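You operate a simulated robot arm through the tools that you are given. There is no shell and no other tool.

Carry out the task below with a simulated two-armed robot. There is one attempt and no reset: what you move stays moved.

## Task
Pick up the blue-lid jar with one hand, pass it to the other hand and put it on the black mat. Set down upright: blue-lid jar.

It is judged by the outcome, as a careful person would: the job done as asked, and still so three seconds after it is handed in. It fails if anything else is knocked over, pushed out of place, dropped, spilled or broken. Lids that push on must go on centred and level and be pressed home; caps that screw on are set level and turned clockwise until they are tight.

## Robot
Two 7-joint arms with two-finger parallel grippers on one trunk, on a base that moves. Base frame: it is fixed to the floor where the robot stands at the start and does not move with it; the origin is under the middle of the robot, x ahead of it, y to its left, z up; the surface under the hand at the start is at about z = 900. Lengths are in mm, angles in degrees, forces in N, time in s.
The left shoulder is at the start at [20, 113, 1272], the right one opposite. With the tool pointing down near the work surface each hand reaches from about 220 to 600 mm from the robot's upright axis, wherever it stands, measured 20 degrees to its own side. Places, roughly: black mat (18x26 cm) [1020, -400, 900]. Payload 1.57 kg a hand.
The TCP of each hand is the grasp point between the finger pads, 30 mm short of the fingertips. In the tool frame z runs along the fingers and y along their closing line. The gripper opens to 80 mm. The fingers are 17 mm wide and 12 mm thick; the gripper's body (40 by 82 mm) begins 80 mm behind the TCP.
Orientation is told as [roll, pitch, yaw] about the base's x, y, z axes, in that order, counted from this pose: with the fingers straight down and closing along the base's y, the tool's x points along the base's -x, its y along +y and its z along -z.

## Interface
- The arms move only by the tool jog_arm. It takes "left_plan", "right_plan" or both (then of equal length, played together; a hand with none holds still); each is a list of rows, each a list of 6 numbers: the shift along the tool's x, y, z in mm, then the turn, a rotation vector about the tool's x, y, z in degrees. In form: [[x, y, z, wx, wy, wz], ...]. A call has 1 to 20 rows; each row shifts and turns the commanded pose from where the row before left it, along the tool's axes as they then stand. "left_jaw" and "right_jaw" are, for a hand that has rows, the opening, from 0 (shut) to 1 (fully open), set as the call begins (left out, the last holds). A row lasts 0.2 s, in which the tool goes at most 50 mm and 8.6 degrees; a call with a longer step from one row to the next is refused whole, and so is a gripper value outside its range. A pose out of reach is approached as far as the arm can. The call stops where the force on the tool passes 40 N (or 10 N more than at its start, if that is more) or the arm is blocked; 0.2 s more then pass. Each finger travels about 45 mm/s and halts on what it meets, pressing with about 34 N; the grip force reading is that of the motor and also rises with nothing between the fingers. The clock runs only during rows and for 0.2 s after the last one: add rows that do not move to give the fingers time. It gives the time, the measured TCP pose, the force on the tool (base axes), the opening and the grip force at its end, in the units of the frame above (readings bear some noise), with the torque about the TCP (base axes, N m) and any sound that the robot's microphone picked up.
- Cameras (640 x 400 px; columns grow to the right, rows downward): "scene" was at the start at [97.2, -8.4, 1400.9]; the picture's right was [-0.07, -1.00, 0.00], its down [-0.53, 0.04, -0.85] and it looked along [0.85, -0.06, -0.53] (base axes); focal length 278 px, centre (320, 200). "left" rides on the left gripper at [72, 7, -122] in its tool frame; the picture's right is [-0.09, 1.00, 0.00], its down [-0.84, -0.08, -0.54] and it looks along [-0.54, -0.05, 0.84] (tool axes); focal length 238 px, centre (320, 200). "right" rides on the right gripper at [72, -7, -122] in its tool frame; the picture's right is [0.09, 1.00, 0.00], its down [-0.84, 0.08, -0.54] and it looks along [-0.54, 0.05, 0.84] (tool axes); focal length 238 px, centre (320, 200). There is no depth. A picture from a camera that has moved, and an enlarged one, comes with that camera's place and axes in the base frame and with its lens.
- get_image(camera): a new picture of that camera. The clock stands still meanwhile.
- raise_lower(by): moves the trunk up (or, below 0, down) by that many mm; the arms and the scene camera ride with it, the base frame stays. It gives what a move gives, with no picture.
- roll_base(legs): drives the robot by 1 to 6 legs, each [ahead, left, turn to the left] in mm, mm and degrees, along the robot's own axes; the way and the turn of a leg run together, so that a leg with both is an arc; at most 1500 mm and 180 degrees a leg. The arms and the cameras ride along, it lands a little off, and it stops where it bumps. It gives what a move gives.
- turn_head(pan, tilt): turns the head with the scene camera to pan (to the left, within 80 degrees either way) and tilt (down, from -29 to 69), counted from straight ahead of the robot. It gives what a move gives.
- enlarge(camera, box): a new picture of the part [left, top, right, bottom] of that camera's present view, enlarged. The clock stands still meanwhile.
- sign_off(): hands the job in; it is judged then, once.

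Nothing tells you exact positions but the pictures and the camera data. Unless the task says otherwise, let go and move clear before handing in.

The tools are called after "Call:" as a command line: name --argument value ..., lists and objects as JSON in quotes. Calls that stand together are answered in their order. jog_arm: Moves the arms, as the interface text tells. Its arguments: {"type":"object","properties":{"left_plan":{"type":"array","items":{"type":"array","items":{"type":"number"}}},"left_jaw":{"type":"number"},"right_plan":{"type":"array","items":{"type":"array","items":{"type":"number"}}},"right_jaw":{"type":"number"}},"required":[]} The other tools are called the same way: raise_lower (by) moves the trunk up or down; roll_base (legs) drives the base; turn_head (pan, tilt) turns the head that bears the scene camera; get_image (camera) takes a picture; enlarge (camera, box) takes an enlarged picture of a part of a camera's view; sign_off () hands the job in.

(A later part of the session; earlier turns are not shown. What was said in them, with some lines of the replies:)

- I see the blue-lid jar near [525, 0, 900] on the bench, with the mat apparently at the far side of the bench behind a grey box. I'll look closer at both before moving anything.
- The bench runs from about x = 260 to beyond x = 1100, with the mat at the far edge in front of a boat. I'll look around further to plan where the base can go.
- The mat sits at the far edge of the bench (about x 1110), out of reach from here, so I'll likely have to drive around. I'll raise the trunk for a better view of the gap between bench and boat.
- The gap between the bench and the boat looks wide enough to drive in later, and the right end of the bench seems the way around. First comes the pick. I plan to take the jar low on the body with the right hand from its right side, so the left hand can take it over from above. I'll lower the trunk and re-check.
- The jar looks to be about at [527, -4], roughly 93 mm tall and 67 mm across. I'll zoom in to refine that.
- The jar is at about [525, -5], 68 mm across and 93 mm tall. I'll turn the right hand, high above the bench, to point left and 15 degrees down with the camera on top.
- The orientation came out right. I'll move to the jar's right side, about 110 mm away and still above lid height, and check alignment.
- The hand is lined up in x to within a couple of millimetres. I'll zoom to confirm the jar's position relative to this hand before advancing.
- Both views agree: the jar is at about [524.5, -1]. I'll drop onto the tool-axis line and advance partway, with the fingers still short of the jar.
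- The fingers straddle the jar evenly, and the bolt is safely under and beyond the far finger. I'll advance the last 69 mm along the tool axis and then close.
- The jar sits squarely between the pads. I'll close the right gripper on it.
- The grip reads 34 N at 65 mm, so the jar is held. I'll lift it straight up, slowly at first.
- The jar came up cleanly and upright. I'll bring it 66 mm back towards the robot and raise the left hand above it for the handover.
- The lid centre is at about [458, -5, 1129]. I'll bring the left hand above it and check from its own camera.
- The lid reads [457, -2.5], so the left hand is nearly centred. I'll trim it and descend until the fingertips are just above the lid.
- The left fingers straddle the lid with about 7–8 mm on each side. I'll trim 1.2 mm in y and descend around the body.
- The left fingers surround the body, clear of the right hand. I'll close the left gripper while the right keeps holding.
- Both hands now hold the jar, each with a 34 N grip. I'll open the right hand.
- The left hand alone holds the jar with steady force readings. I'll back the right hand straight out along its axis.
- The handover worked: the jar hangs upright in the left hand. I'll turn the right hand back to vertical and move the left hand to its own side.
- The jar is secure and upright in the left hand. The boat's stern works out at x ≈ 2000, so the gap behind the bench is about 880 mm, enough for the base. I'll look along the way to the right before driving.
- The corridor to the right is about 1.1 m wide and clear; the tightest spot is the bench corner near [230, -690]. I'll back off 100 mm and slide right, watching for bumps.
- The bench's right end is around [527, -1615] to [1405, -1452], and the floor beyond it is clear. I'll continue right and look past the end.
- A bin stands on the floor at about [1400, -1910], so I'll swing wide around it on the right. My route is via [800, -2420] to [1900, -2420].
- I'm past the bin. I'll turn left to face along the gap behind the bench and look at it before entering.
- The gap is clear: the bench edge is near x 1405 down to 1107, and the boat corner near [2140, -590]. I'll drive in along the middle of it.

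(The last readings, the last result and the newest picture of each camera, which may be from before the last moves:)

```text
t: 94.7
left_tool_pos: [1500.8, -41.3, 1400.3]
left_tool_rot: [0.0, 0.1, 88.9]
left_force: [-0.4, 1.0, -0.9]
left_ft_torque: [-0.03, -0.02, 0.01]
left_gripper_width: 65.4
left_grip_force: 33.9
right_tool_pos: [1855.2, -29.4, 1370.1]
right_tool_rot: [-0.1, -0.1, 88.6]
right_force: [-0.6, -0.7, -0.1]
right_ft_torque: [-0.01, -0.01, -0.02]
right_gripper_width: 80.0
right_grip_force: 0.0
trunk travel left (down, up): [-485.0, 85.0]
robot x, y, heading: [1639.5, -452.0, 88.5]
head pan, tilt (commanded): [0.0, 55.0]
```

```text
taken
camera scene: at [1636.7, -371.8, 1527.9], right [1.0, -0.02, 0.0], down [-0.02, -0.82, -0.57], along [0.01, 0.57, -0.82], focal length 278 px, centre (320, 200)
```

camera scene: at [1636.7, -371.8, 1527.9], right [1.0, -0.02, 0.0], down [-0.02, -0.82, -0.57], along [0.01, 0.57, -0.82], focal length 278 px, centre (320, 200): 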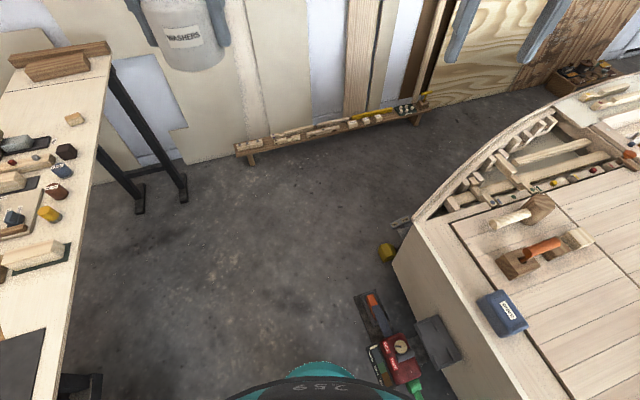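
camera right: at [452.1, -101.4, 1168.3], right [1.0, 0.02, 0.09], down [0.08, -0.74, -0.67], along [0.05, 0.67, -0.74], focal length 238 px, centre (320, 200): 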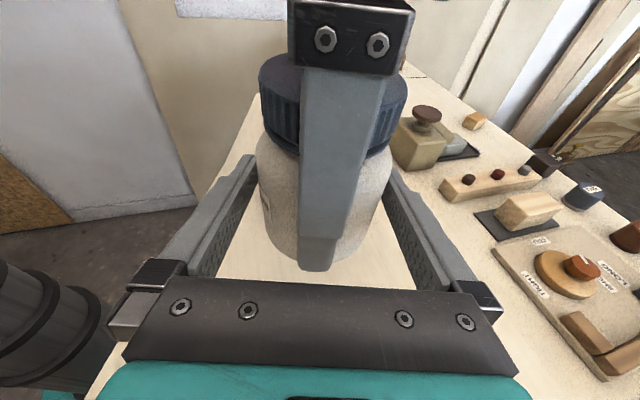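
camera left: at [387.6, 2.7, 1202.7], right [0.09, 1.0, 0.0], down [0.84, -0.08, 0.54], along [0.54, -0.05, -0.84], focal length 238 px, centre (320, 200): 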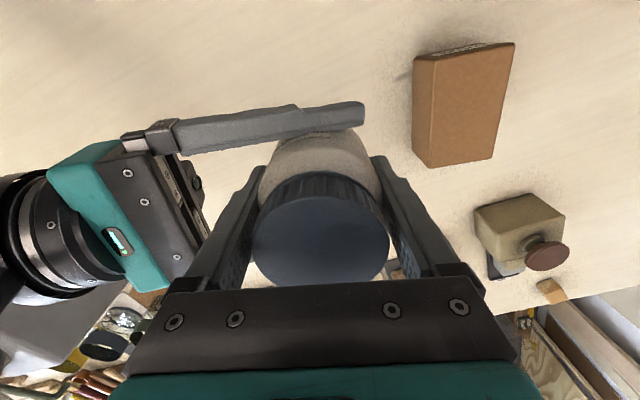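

I'm behind the bench, with a pump or drill set near the boat at x ≥ 1810 to keep away from. The mat is at the bench edge on my left; I'll shift left and turn to face it.

Call:
roll_base --legs '[[0, 120, 0], [0, 0, 91.4]]'

Call:
turn_head --pan 0 --tilt 45

Call:
get_image --camera "scene"

Call:
turn_head --pan 0 --tilt 67

Call:
get_image --camera "scene"

```text
t: 99.8
left_tool_pos: [1110.8, -597.8, 1399.9]
left_tool_rot: [0.0, 0.0, -179.7]
left_force: [-0.2, -0.4, -2.2]
left_ft_torque: [0.01, -0.01, 0.02]
left_gripper_width: 65.3
left_grip_force: 33.8
right_tool_pos: [1088.5, -243.8, 1371.7]
right_tool_rot: [0.0, 0.0, -179.7]
right_force: [0.0, -0.3, -0.1]
right_ft_torque: [0.04, -0.01, 0.02]
right_gripper_width: 80.2
right_grip_force: 0.0
trunk travel left (down, up): [-485.0, 85.0]
robot x, y, heading: [1519.4, -448.7, -179.8]
head pan, tilt (commanded): [0.0, 55.0]
```

```text
t: 100.5
left_tool_pos: [1110.4, -598.0, 1400.9]
left_tool_rot: [0.0, 0.0, -179.6]
left_force: [0.3, 0.1, -1.6]
left_ft_torque: [0.0, -0.01, 0.01]
left_gripper_width: 64.9
left_grip_force: 34.6
right_tool_pos: [1088.6, -243.3, 1371.3]
right_tool_rot: [0.0, 0.0, -179.7]
right_force: [-0.4, 0.0, 0.0]
right_ft_torque: [0.01, 0.01, -0.02]
right_gripper_width: 80.1
right_grip_force: 0.1
trunk travel left (down, up): [-485.0, 85.0]
robot x, y, heading: [1520.6, -450.7, -179.8]
head pan, tilt (commanded): [0.0, 45.0]
```

```text
taken
camera scene: at [1424.2, -451.6, 1541.3], right [0.0, 1.0, 0.0], down [0.71, 0.0, -0.71], along [-0.71, 0.0, -0.71], focal length 278 px, centre (320, 200)
```

scene: 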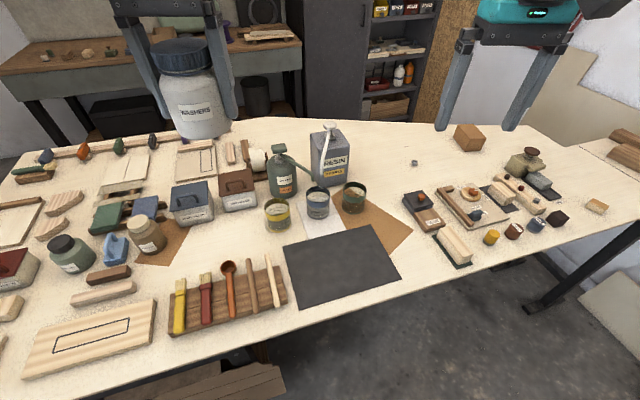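

```text
t: 101.4
left_tool_pos: [1110.6, -596.5, 1401.5]
left_tool_rot: [0.0, -0.1, -179.6]
left_force: [0.5, 0.6, -0.8]
left_ft_torque: [-0.01, 0.01, 0.0]
left_gripper_width: 65.3
left_grip_force: 34.0
right_tool_pos: [1091.1, -243.0, 1370.3]
right_tool_rot: [0.0, 0.0, -179.7]
right_force: [0.4, 0.2, 0.5]
right_ft_torque: [0.03, 0.03, 0.02]
right_gripper_width: 79.9
right_grip_force: 0.1
trunk travel left (down, up): [-485.0, 85.0]
robot x, y, heading: [1518.6, -452.9, -179.6]
head pan, tilt (commanded): [0.0, 67.0]
```

```text
taken
camera scene: at [1447.3, -451.6, 1514.3], right [0.0, 1.0, 0.0], down [0.92, 0.0, -0.39], along [-0.39, 0.0, -0.92], focal length 278 px, centre (320, 200)
```

scene: 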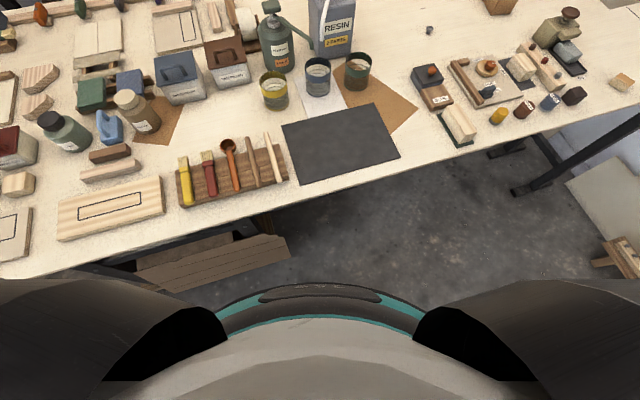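

The mat is empty, with its centre at about [1015, -402]. I'll shift the base 130 mm to the right so the left arm has an easy reach, then lower the trunk.

Call:
roll_base --legs '[[20, -130, 0]]'

Call:
raise_lower --by -150

Call:
turn_head --pan 0 --tilt 50

Call:
get_image --camera "scene"

Call:
get_image --camera "left"

```text
t: 102.7
left_tool_pos: [1090.0, -470.1, 1400.2]
left_tool_rot: [0.0, -0.1, -179.5]
left_force: [0.3, 0.0, -2.0]
left_ft_torque: [-0.01, -0.03, 0.03]
left_gripper_width: 65.0
left_grip_force: 33.7
right_tool_pos: [1068.5, -115.4, 1370.7]
right_tool_rot: [0.0, 0.0, -179.6]
right_force: [0.1, 0.4, 0.6]
right_ft_torque: [-0.02, -0.03, 0.01]
right_gripper_width: 80.0
right_grip_force: 0.0
trunk travel left (down, up): [-485.0, 85.0]
robot x, y, heading: [1500.5, -322.6, -179.6]
head pan, tilt (commanded): [0.0, 67.0]
```

```text
t: 104.4
left_tool_pos: [1090.2, -470.6, 1249.8]
left_tool_rot: [0.1, 0.0, -179.5]
left_force: [0.1, 0.1, -0.6]
left_ft_torque: [0.03, -0.01, -0.03]
left_gripper_width: 65.1
left_grip_force: 34.3
right_tool_pos: [1068.4, -115.5, 1220.9]
right_tool_rot: [0.0, 0.0, -179.6]
right_force: [0.2, 0.0, 0.6]
right_ft_torque: [-0.02, -0.01, -0.01]
right_gripper_width: 79.8
right_grip_force: 0.1
trunk travel left (down, up): [-335.0, 235.0]
robot x, y, heading: [1498.6, -325.8, -179.6]
head pan, tilt (commanded): [0.0, 67.0]
```

```text
t: 105.2
left_tool_pos: [1091.6, -471.7, 1250.9]
left_tool_rot: [0.0, 0.0, -179.5]
left_force: [-0.3, 0.4, -1.2]
left_ft_torque: [0.03, 0.03, -0.06]
left_gripper_width: 65.1
left_grip_force: 34.2
right_tool_pos: [1068.3, -115.0, 1220.6]
right_tool_rot: [0.1, 0.0, -179.7]
right_force: [0.4, 0.1, -0.2]
right_ft_torque: [-0.01, 0.02, -0.05]
right_gripper_width: 79.8
right_grip_force: 0.0
trunk travel left (down, up): [-335.0, 235.0]
robot x, y, heading: [1498.4, -320.4, -179.4]
head pan, tilt (commanded): [0.0, 50.0]
```

```text
taken
camera scene: at [1407.9, -323.8, 1384.4], right [-0.01, 1.0, 0.0], down [0.77, 0.0, -0.64], along [-0.64, 0.0, -0.77], focal length 278 px, centre (320, 200)
```

scene: 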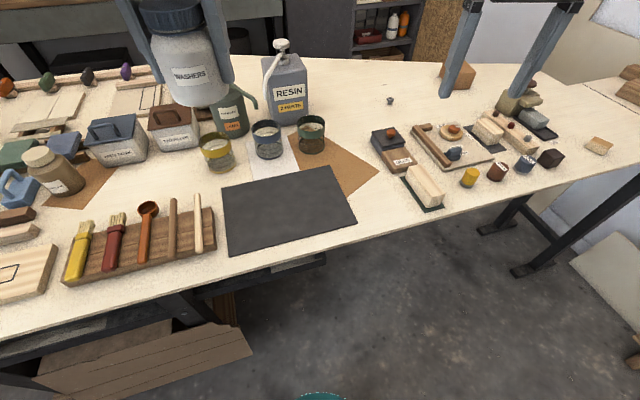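

```text
taken
camera left: at [1162.4, -477.8, 1372.2], right [-0.08, -1.0, 0.0], down [-0.84, 0.07, 0.54], along [-0.54, 0.05, -0.84], focal length 238 px, centre (320, 200)
```

left: 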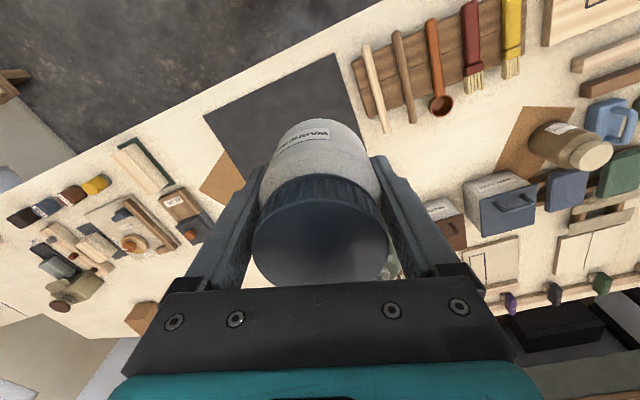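

The mat centre measures [1013, -400] again. I'll move the jar over it and descend to about 45 mm above the mat.

Call:
jog_arm --left_plan '[[-25.3, -23.7, 0, 0, 0, 0], [-25.3, -23.7, 0, 0, 0, 0], [-25.4, -23.6, 0, 0, 0, 0], [0, 0, 40, 0, 0, 0], [0, 0, 40, 0, 0, 0], [0, 0, 40, 0, 0, 0], [0, 0, 40, 0, 0, 0], [0, 0, 40, 0, 0, 0], [0, 0, 40, 0, 0, 0], [0, 0, 20, 0, 0, 0]]'

Call:
get_image --camera "scene"

Call:
get_image --camera "left"

```text
t: 107.4
left_tool_pos: [1014.0, -401.6, 989.9]
left_tool_rot: [0.0, 0.0, -179.5]
left_force: [0.0, 0.5, 0.1]
left_ft_torque: [0.0, -0.01, 0.02]
left_gripper_width: 65.4
left_grip_force: 34.2
right_tool_pos: [1068.7, -116.8, 1220.2]
right_tool_rot: [0.0, 0.0, -179.6]
right_force: [-1.2, 0.3, 0.8]
right_ft_torque: [0.01, 0.01, -0.01]
right_gripper_width: 80.2
right_grip_force: 0.2
trunk travel left (down, up): [-335.0, 235.0]
robot x, y, heading: [1494.6, -318.0, -179.7]
head pan, tilt (commanded): [0.0, 50.0]
```

```text
taken
camera scene: at [1407.8, -323.9, 1384.5], right [-0.01, 1.0, 0.0], down [0.77, 0.01, -0.64], along [-0.64, 0.0, -0.77], focal length 278 px, centre (320, 200)
```

scene: 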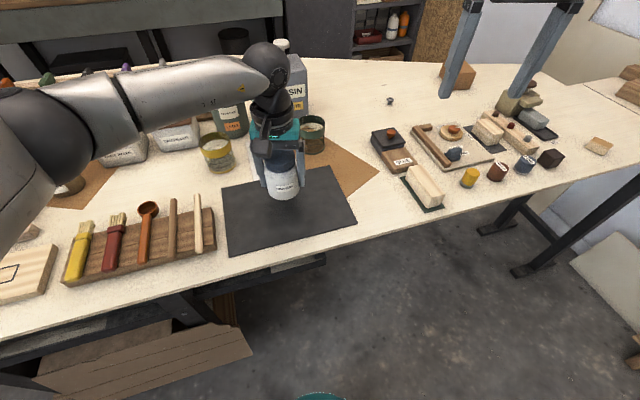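

```text
taken
camera left: at [1086.2, -408.6, 1112.4], right [-0.08, -1.0, 0.0], down [-0.84, 0.07, 0.54], along [-0.54, 0.05, -0.84], focal length 238 px, centre (320, 200)
```

left: 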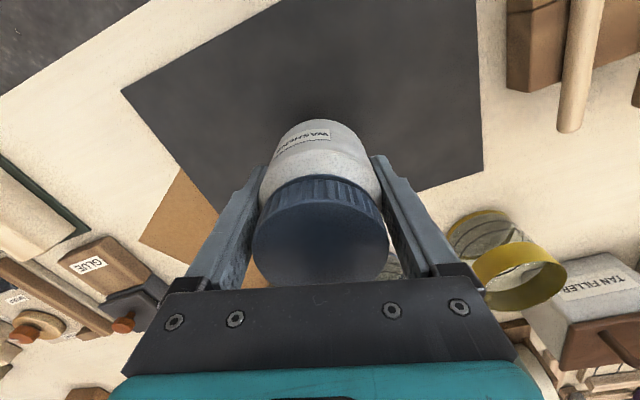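

The jar hangs upright over the middle of the mat with nothing near it. I'll descend slowly to just above contact.

Call:
jog_arm --left_plan '[[0, 0, 12, 0, 0, 0], [0, 0, 12, 0, 0, 0], [0, 0, 8, 0, 0, 0], [0, 0, 4, 0, 0, 0], [0, 0, 0, 0, 0, 0]]'

Call:
enlarge --camera "scene" --box '[200, 110, 380, 230]'

```text
t: 108.6
left_tool_pos: [1013.8, -400.5, 954.2]
left_tool_rot: [0.1, -0.1, -179.4]
left_force: [0.3, 0.5, -1.5]
left_ft_torque: [-0.01, 0.01, 0.0]
left_gripper_width: 65.2
left_grip_force: 33.7
right_tool_pos: [1069.0, -115.7, 1220.6]
right_tool_rot: [0.0, 0.1, -179.6]
right_force: [-0.4, 0.8, 0.0]
right_ft_torque: [-0.03, -0.01, 0.04]
right_gripper_width: 79.9
right_grip_force: 0.0
trunk travel left (down, up): [-335.0, 235.0]
robot x, y, heading: [1496.8, -323.0, -179.4]
head pan, tilt (commanded): [0.0, 50.0]
```

```text
3.33 times, centred on (290, 170) of scene
camera zoom: at [1407.9, -323.8, 1384.4], right [-0.01, 1.0, 0.0], down [0.77, 0.0, -0.64], along [-0.64, 0.0, -0.77], focal length 926 px, centre (420, 300)
```

zoom: 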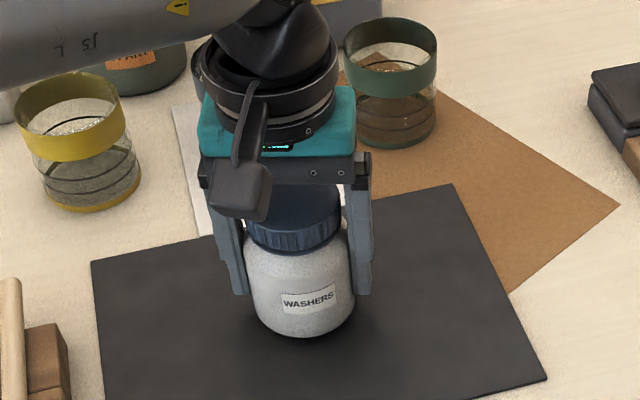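

The jar bottom should be some 6 mm above the mat. I'll step down finely, watching the vertical force.

Call:
jog_arm --left_plan '[[0, 0, 1.5, 0, 0, 0], [0, 0, 1.5, 0, 0, 0], [0, 0, 1, 0, 0, 0], [0, 0, 0, 0, 0, 0]]'

Call:
jog_arm --left_plan '[[0, 0, 1, 0, 0, 0], [0, 0, 1, 0, 0, 0], [0, 0, 0, 0, 0, 0]]'

```text
t: 109.6
left_tool_pos: [1013.0, -399.6, 950.2]
left_tool_rot: [0.0, 0.0, -179.6]
left_force: [0.1, -0.2, -1.1]
left_ft_torque: [-0.02, 0.04, 0.03]
left_gripper_width: 65.0
left_grip_force: 33.9
right_tool_pos: [1067.4, -116.1, 1219.2]
right_tool_rot: [0.0, 0.0, -179.6]
right_force: [-0.3, -0.1, -0.5]
right_ft_torque: [-0.01, -0.01, -0.02]
right_gripper_width: 79.9
right_grip_force: 0.0
trunk travel left (down, up): [-335.0, 235.0]
robot x, y, heading: [1493.5, -322.7, -179.4]
head pan, tilt (commanded): [0.0, 50.0]
```

```text
t: 110.4
left_tool_pos: [1014.2, -399.8, 949.7]
left_tool_rot: [0.0, 0.1, -179.6]
left_force: [-0.3, -0.7, 1.4]
left_ft_torque: [-0.04, -0.02, 0.0]
left_gripper_width: 65.4
left_grip_force: 34.1
right_tool_pos: [1068.3, -115.0, 1220.4]
right_tool_rot: [0.0, 0.0, -179.6]
right_force: [0.8, -0.2, -0.2]
right_ft_torque: [-0.01, 0.02, 0.0]
right_gripper_width: 80.2
right_grip_force: 0.1
trunk travel left (down, up): [-335.0, 235.0]
robot x, y, heading: [1496.2, -323.5, -179.5]
head pan, tilt (commanded): [0.0, 50.0]
```

The force has turned from about -1.2 to +1.4 N, so the jar seems to be touching. One more small step to confirm.

Call:
jog_arm --left_plan '[[0, 0, 0.7, 0, 0, 0], [0, 0, 0, 0, 0, 0]]'

Call:
enlarge --camera "scene" --box '[230, 130, 350, 220]'

```text
t: 111.0
left_tool_pos: [1014.4, -400.1, 948.7]
left_tool_rot: [0.0, -0.1, -179.6]
left_force: [-1.3, -0.3, 6.8]
left_ft_torque: [-0.07, -0.02, -0.01]
left_gripper_width: 65.4
left_grip_force: 34.1
right_tool_pos: [1068.0, -116.0, 1219.8]
right_tool_rot: [0.0, 0.1, -179.6]
right_force: [-0.2, 0.2, -0.5]
right_ft_torque: [0.0, -0.03, 0.02]
right_gripper_width: 79.9
right_grip_force: 0.0
trunk travel left (down, up): [-335.0, 235.0]
robot x, y, heading: [1497.8, -321.5, -179.8]
head pan, tilt (commanded): [0.0, 50.0]
```

```text
4.44 times, centred on (290, 175) of scene
camera zoom: at [1408.2, -323.7, 1384.5], right [-0.01, 1.0, 0.0], down [0.77, 0.0, -0.64], along [-0.64, 0.0, -0.77], focal length 1235 px, centre (453, 311)
```

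zoom: 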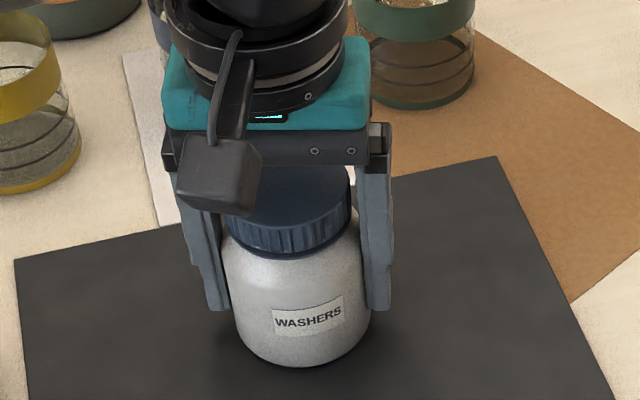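

Firm contact at 6.8 N, and the jar stands on the mat. I'll open the left hand.

Call:
jog_arm --left_plan '[[0, 0, 0, 0, 0, 0], [0, 0, 0, 0, 0, 0], [0, 0, 0, 0, 0, 0], [0, 0, 0, 0, 0, 0]]' --left_jaw 1

Call:
get_image --camera "left"

Call:
enlarge --camera "scene" --box '[230, 130, 350, 220]'

```text
t: 112.0
left_tool_pos: [1013.5, -400.1, 948.7]
left_tool_rot: [0.1, 0.0, -179.5]
left_force: [0.0, 0.4, 0.2]
left_ft_torque: [-0.01, 0.01, -0.01]
left_gripper_width: 80.0
left_grip_force: 0.0
right_tool_pos: [1067.9, -116.1, 1220.2]
right_tool_rot: [0.0, 0.1, -179.7]
right_force: [0.9, -0.1, 0.1]
right_ft_torque: [-0.03, 0.0, -0.01]
right_gripper_width: 80.0
right_grip_force: 0.0
trunk travel left (down, up): [-335.0, 235.0]
robot x, y, heading: [1500.7, -321.4, -179.6]
head pan, tilt (commanded): [0.0, 50.0]
```

```text
taken
camera left: at [1086.2, -407.8, 1069.4], right [-0.08, -1.0, 0.0], down [-0.84, 0.07, 0.54], along [-0.54, 0.05, -0.84], focal length 238 px, centre (320, 200)
```

left: 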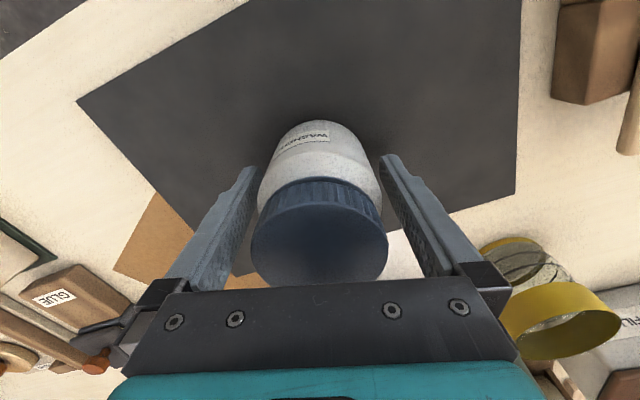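

```text
4.44 times, centred on (290, 175) of scene
camera zoom: at [1407.9, -323.8, 1384.4], right [-0.01, 1.0, 0.0], down [0.77, 0.0, -0.64], along [-0.64, 0.0, -0.77], focal length 1235 px, centre (453, 311)
```

zoom: 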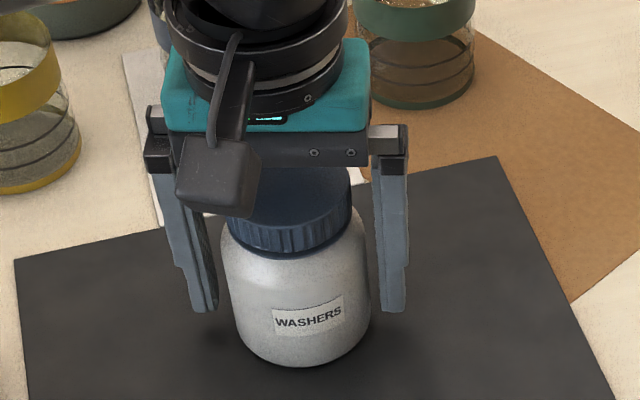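

The fingers are clear of the jar on both sides and it stays put. I'll rise straight up, well clear of it.

Call:
jog_arm --left_plan '[[0, 0, -10, 0, 0, 0], [0, 0, -15, 0, 0, 0], [0, 0, -25, 0, 0, 0], [0, 0, -35, 0, 0, 0], [0, 0, -40, 0, 0, 0], [0, 0, -45, 0, 0, 0], [0, 0, -45, 0, 0, 0], [0, 0, -45, 0, 0, 0]]' --left_jaw 1

Call:
get_image --camera "scene"

Call:
enlarge --camera "scene" --box '[200, 110, 380, 260]'

Call:
get_image --camera "left"

```text
t: 113.8
left_tool_pos: [1012.8, -401.1, 1211.1]
left_tool_rot: [0.0, 0.0, -179.6]
left_force: [0.0, -0.4, 1.3]
left_ft_torque: [-0.02, -0.03, -0.01]
left_gripper_width: 80.2
left_grip_force: 0.0
right_tool_pos: [1069.9, -115.8, 1221.2]
right_tool_rot: [0.0, 0.0, -179.6]
right_force: [0.6, 0.8, -0.6]
right_ft_torque: [-0.02, 0.03, 0.0]
right_gripper_width: 79.9
right_grip_force: 0.1
trunk travel left (down, up): [-335.0, 235.0]
robot x, y, heading: [1497.7, -320.8, -179.5]
head pan, tilt (commanded): [0.0, 50.0]
```

```text
taken
camera scene: at [1408.3, -323.5, 1384.5], right [-0.01, 1.0, 0.0], down [0.77, 0.0, -0.64], along [-0.64, 0.0, -0.77], focal length 278 px, centre (320, 200)
```

scene: 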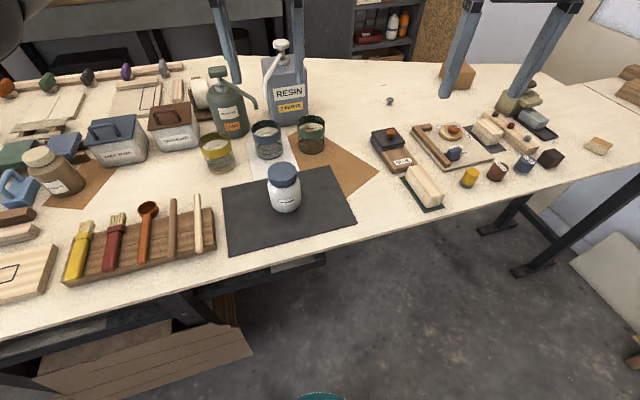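

```text
2.67 times, centred on (290, 185) of scene
camera zoom: at [1408.3, -323.5, 1384.5], right [-0.01, 1.0, 0.0], down [0.77, 0.0, -0.64], along [-0.64, 0.0, -0.77], focal length 741 px, centre (400, 240)
```

zoom: 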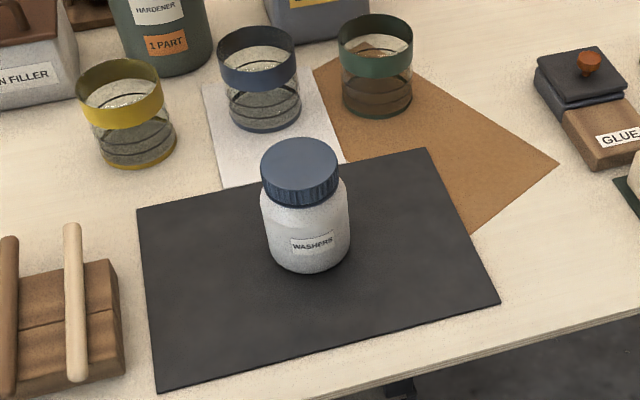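

```text
taken
camera left: at [1084.3, -407.5, 1331.7], right [-0.08, -1.0, 0.0], down [-0.84, 0.07, 0.54], along [-0.54, 0.05, -0.84], focal length 238 px, centre (320, 200)
```

left: 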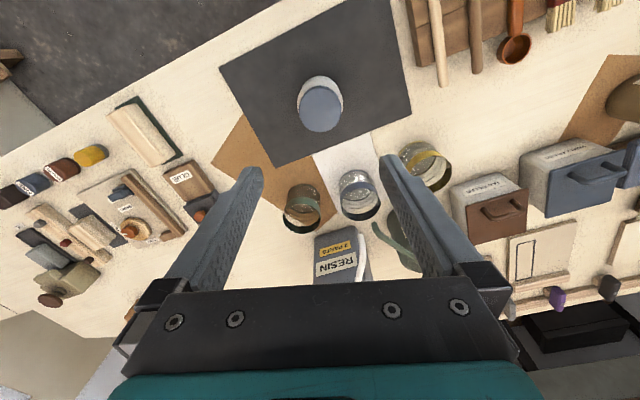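

The jar stands upright near the centre of the black mat. Both hands are empty and well clear, and nothing else on the bench has moved, so I'm handing the job in.

Call:
sign_off

```text
The job is handed in.
```

The blue-lid jar is standing upright near the centre of the black mat, and I've handed the job in. The result hasn't come back yet.

- **Pick-up and pass:** the right hand lifted the jar off the bench from the side. It passed the jar in mid-air to the left hand, which gripped it from above.
- **Drive:** the mat was out of reach from the start position. I drove around the right end of the bench, keeping clear of a bin on the floor, and came in from the far side between the bench and the boat.
- **Set-down:** the left hand lowered the jar until it rested on the mat, then opened and rose straight up.

The base reported no bumps, and the last pictures show everything else on the bench where it was. Both hands are empty and well clear of the jar.
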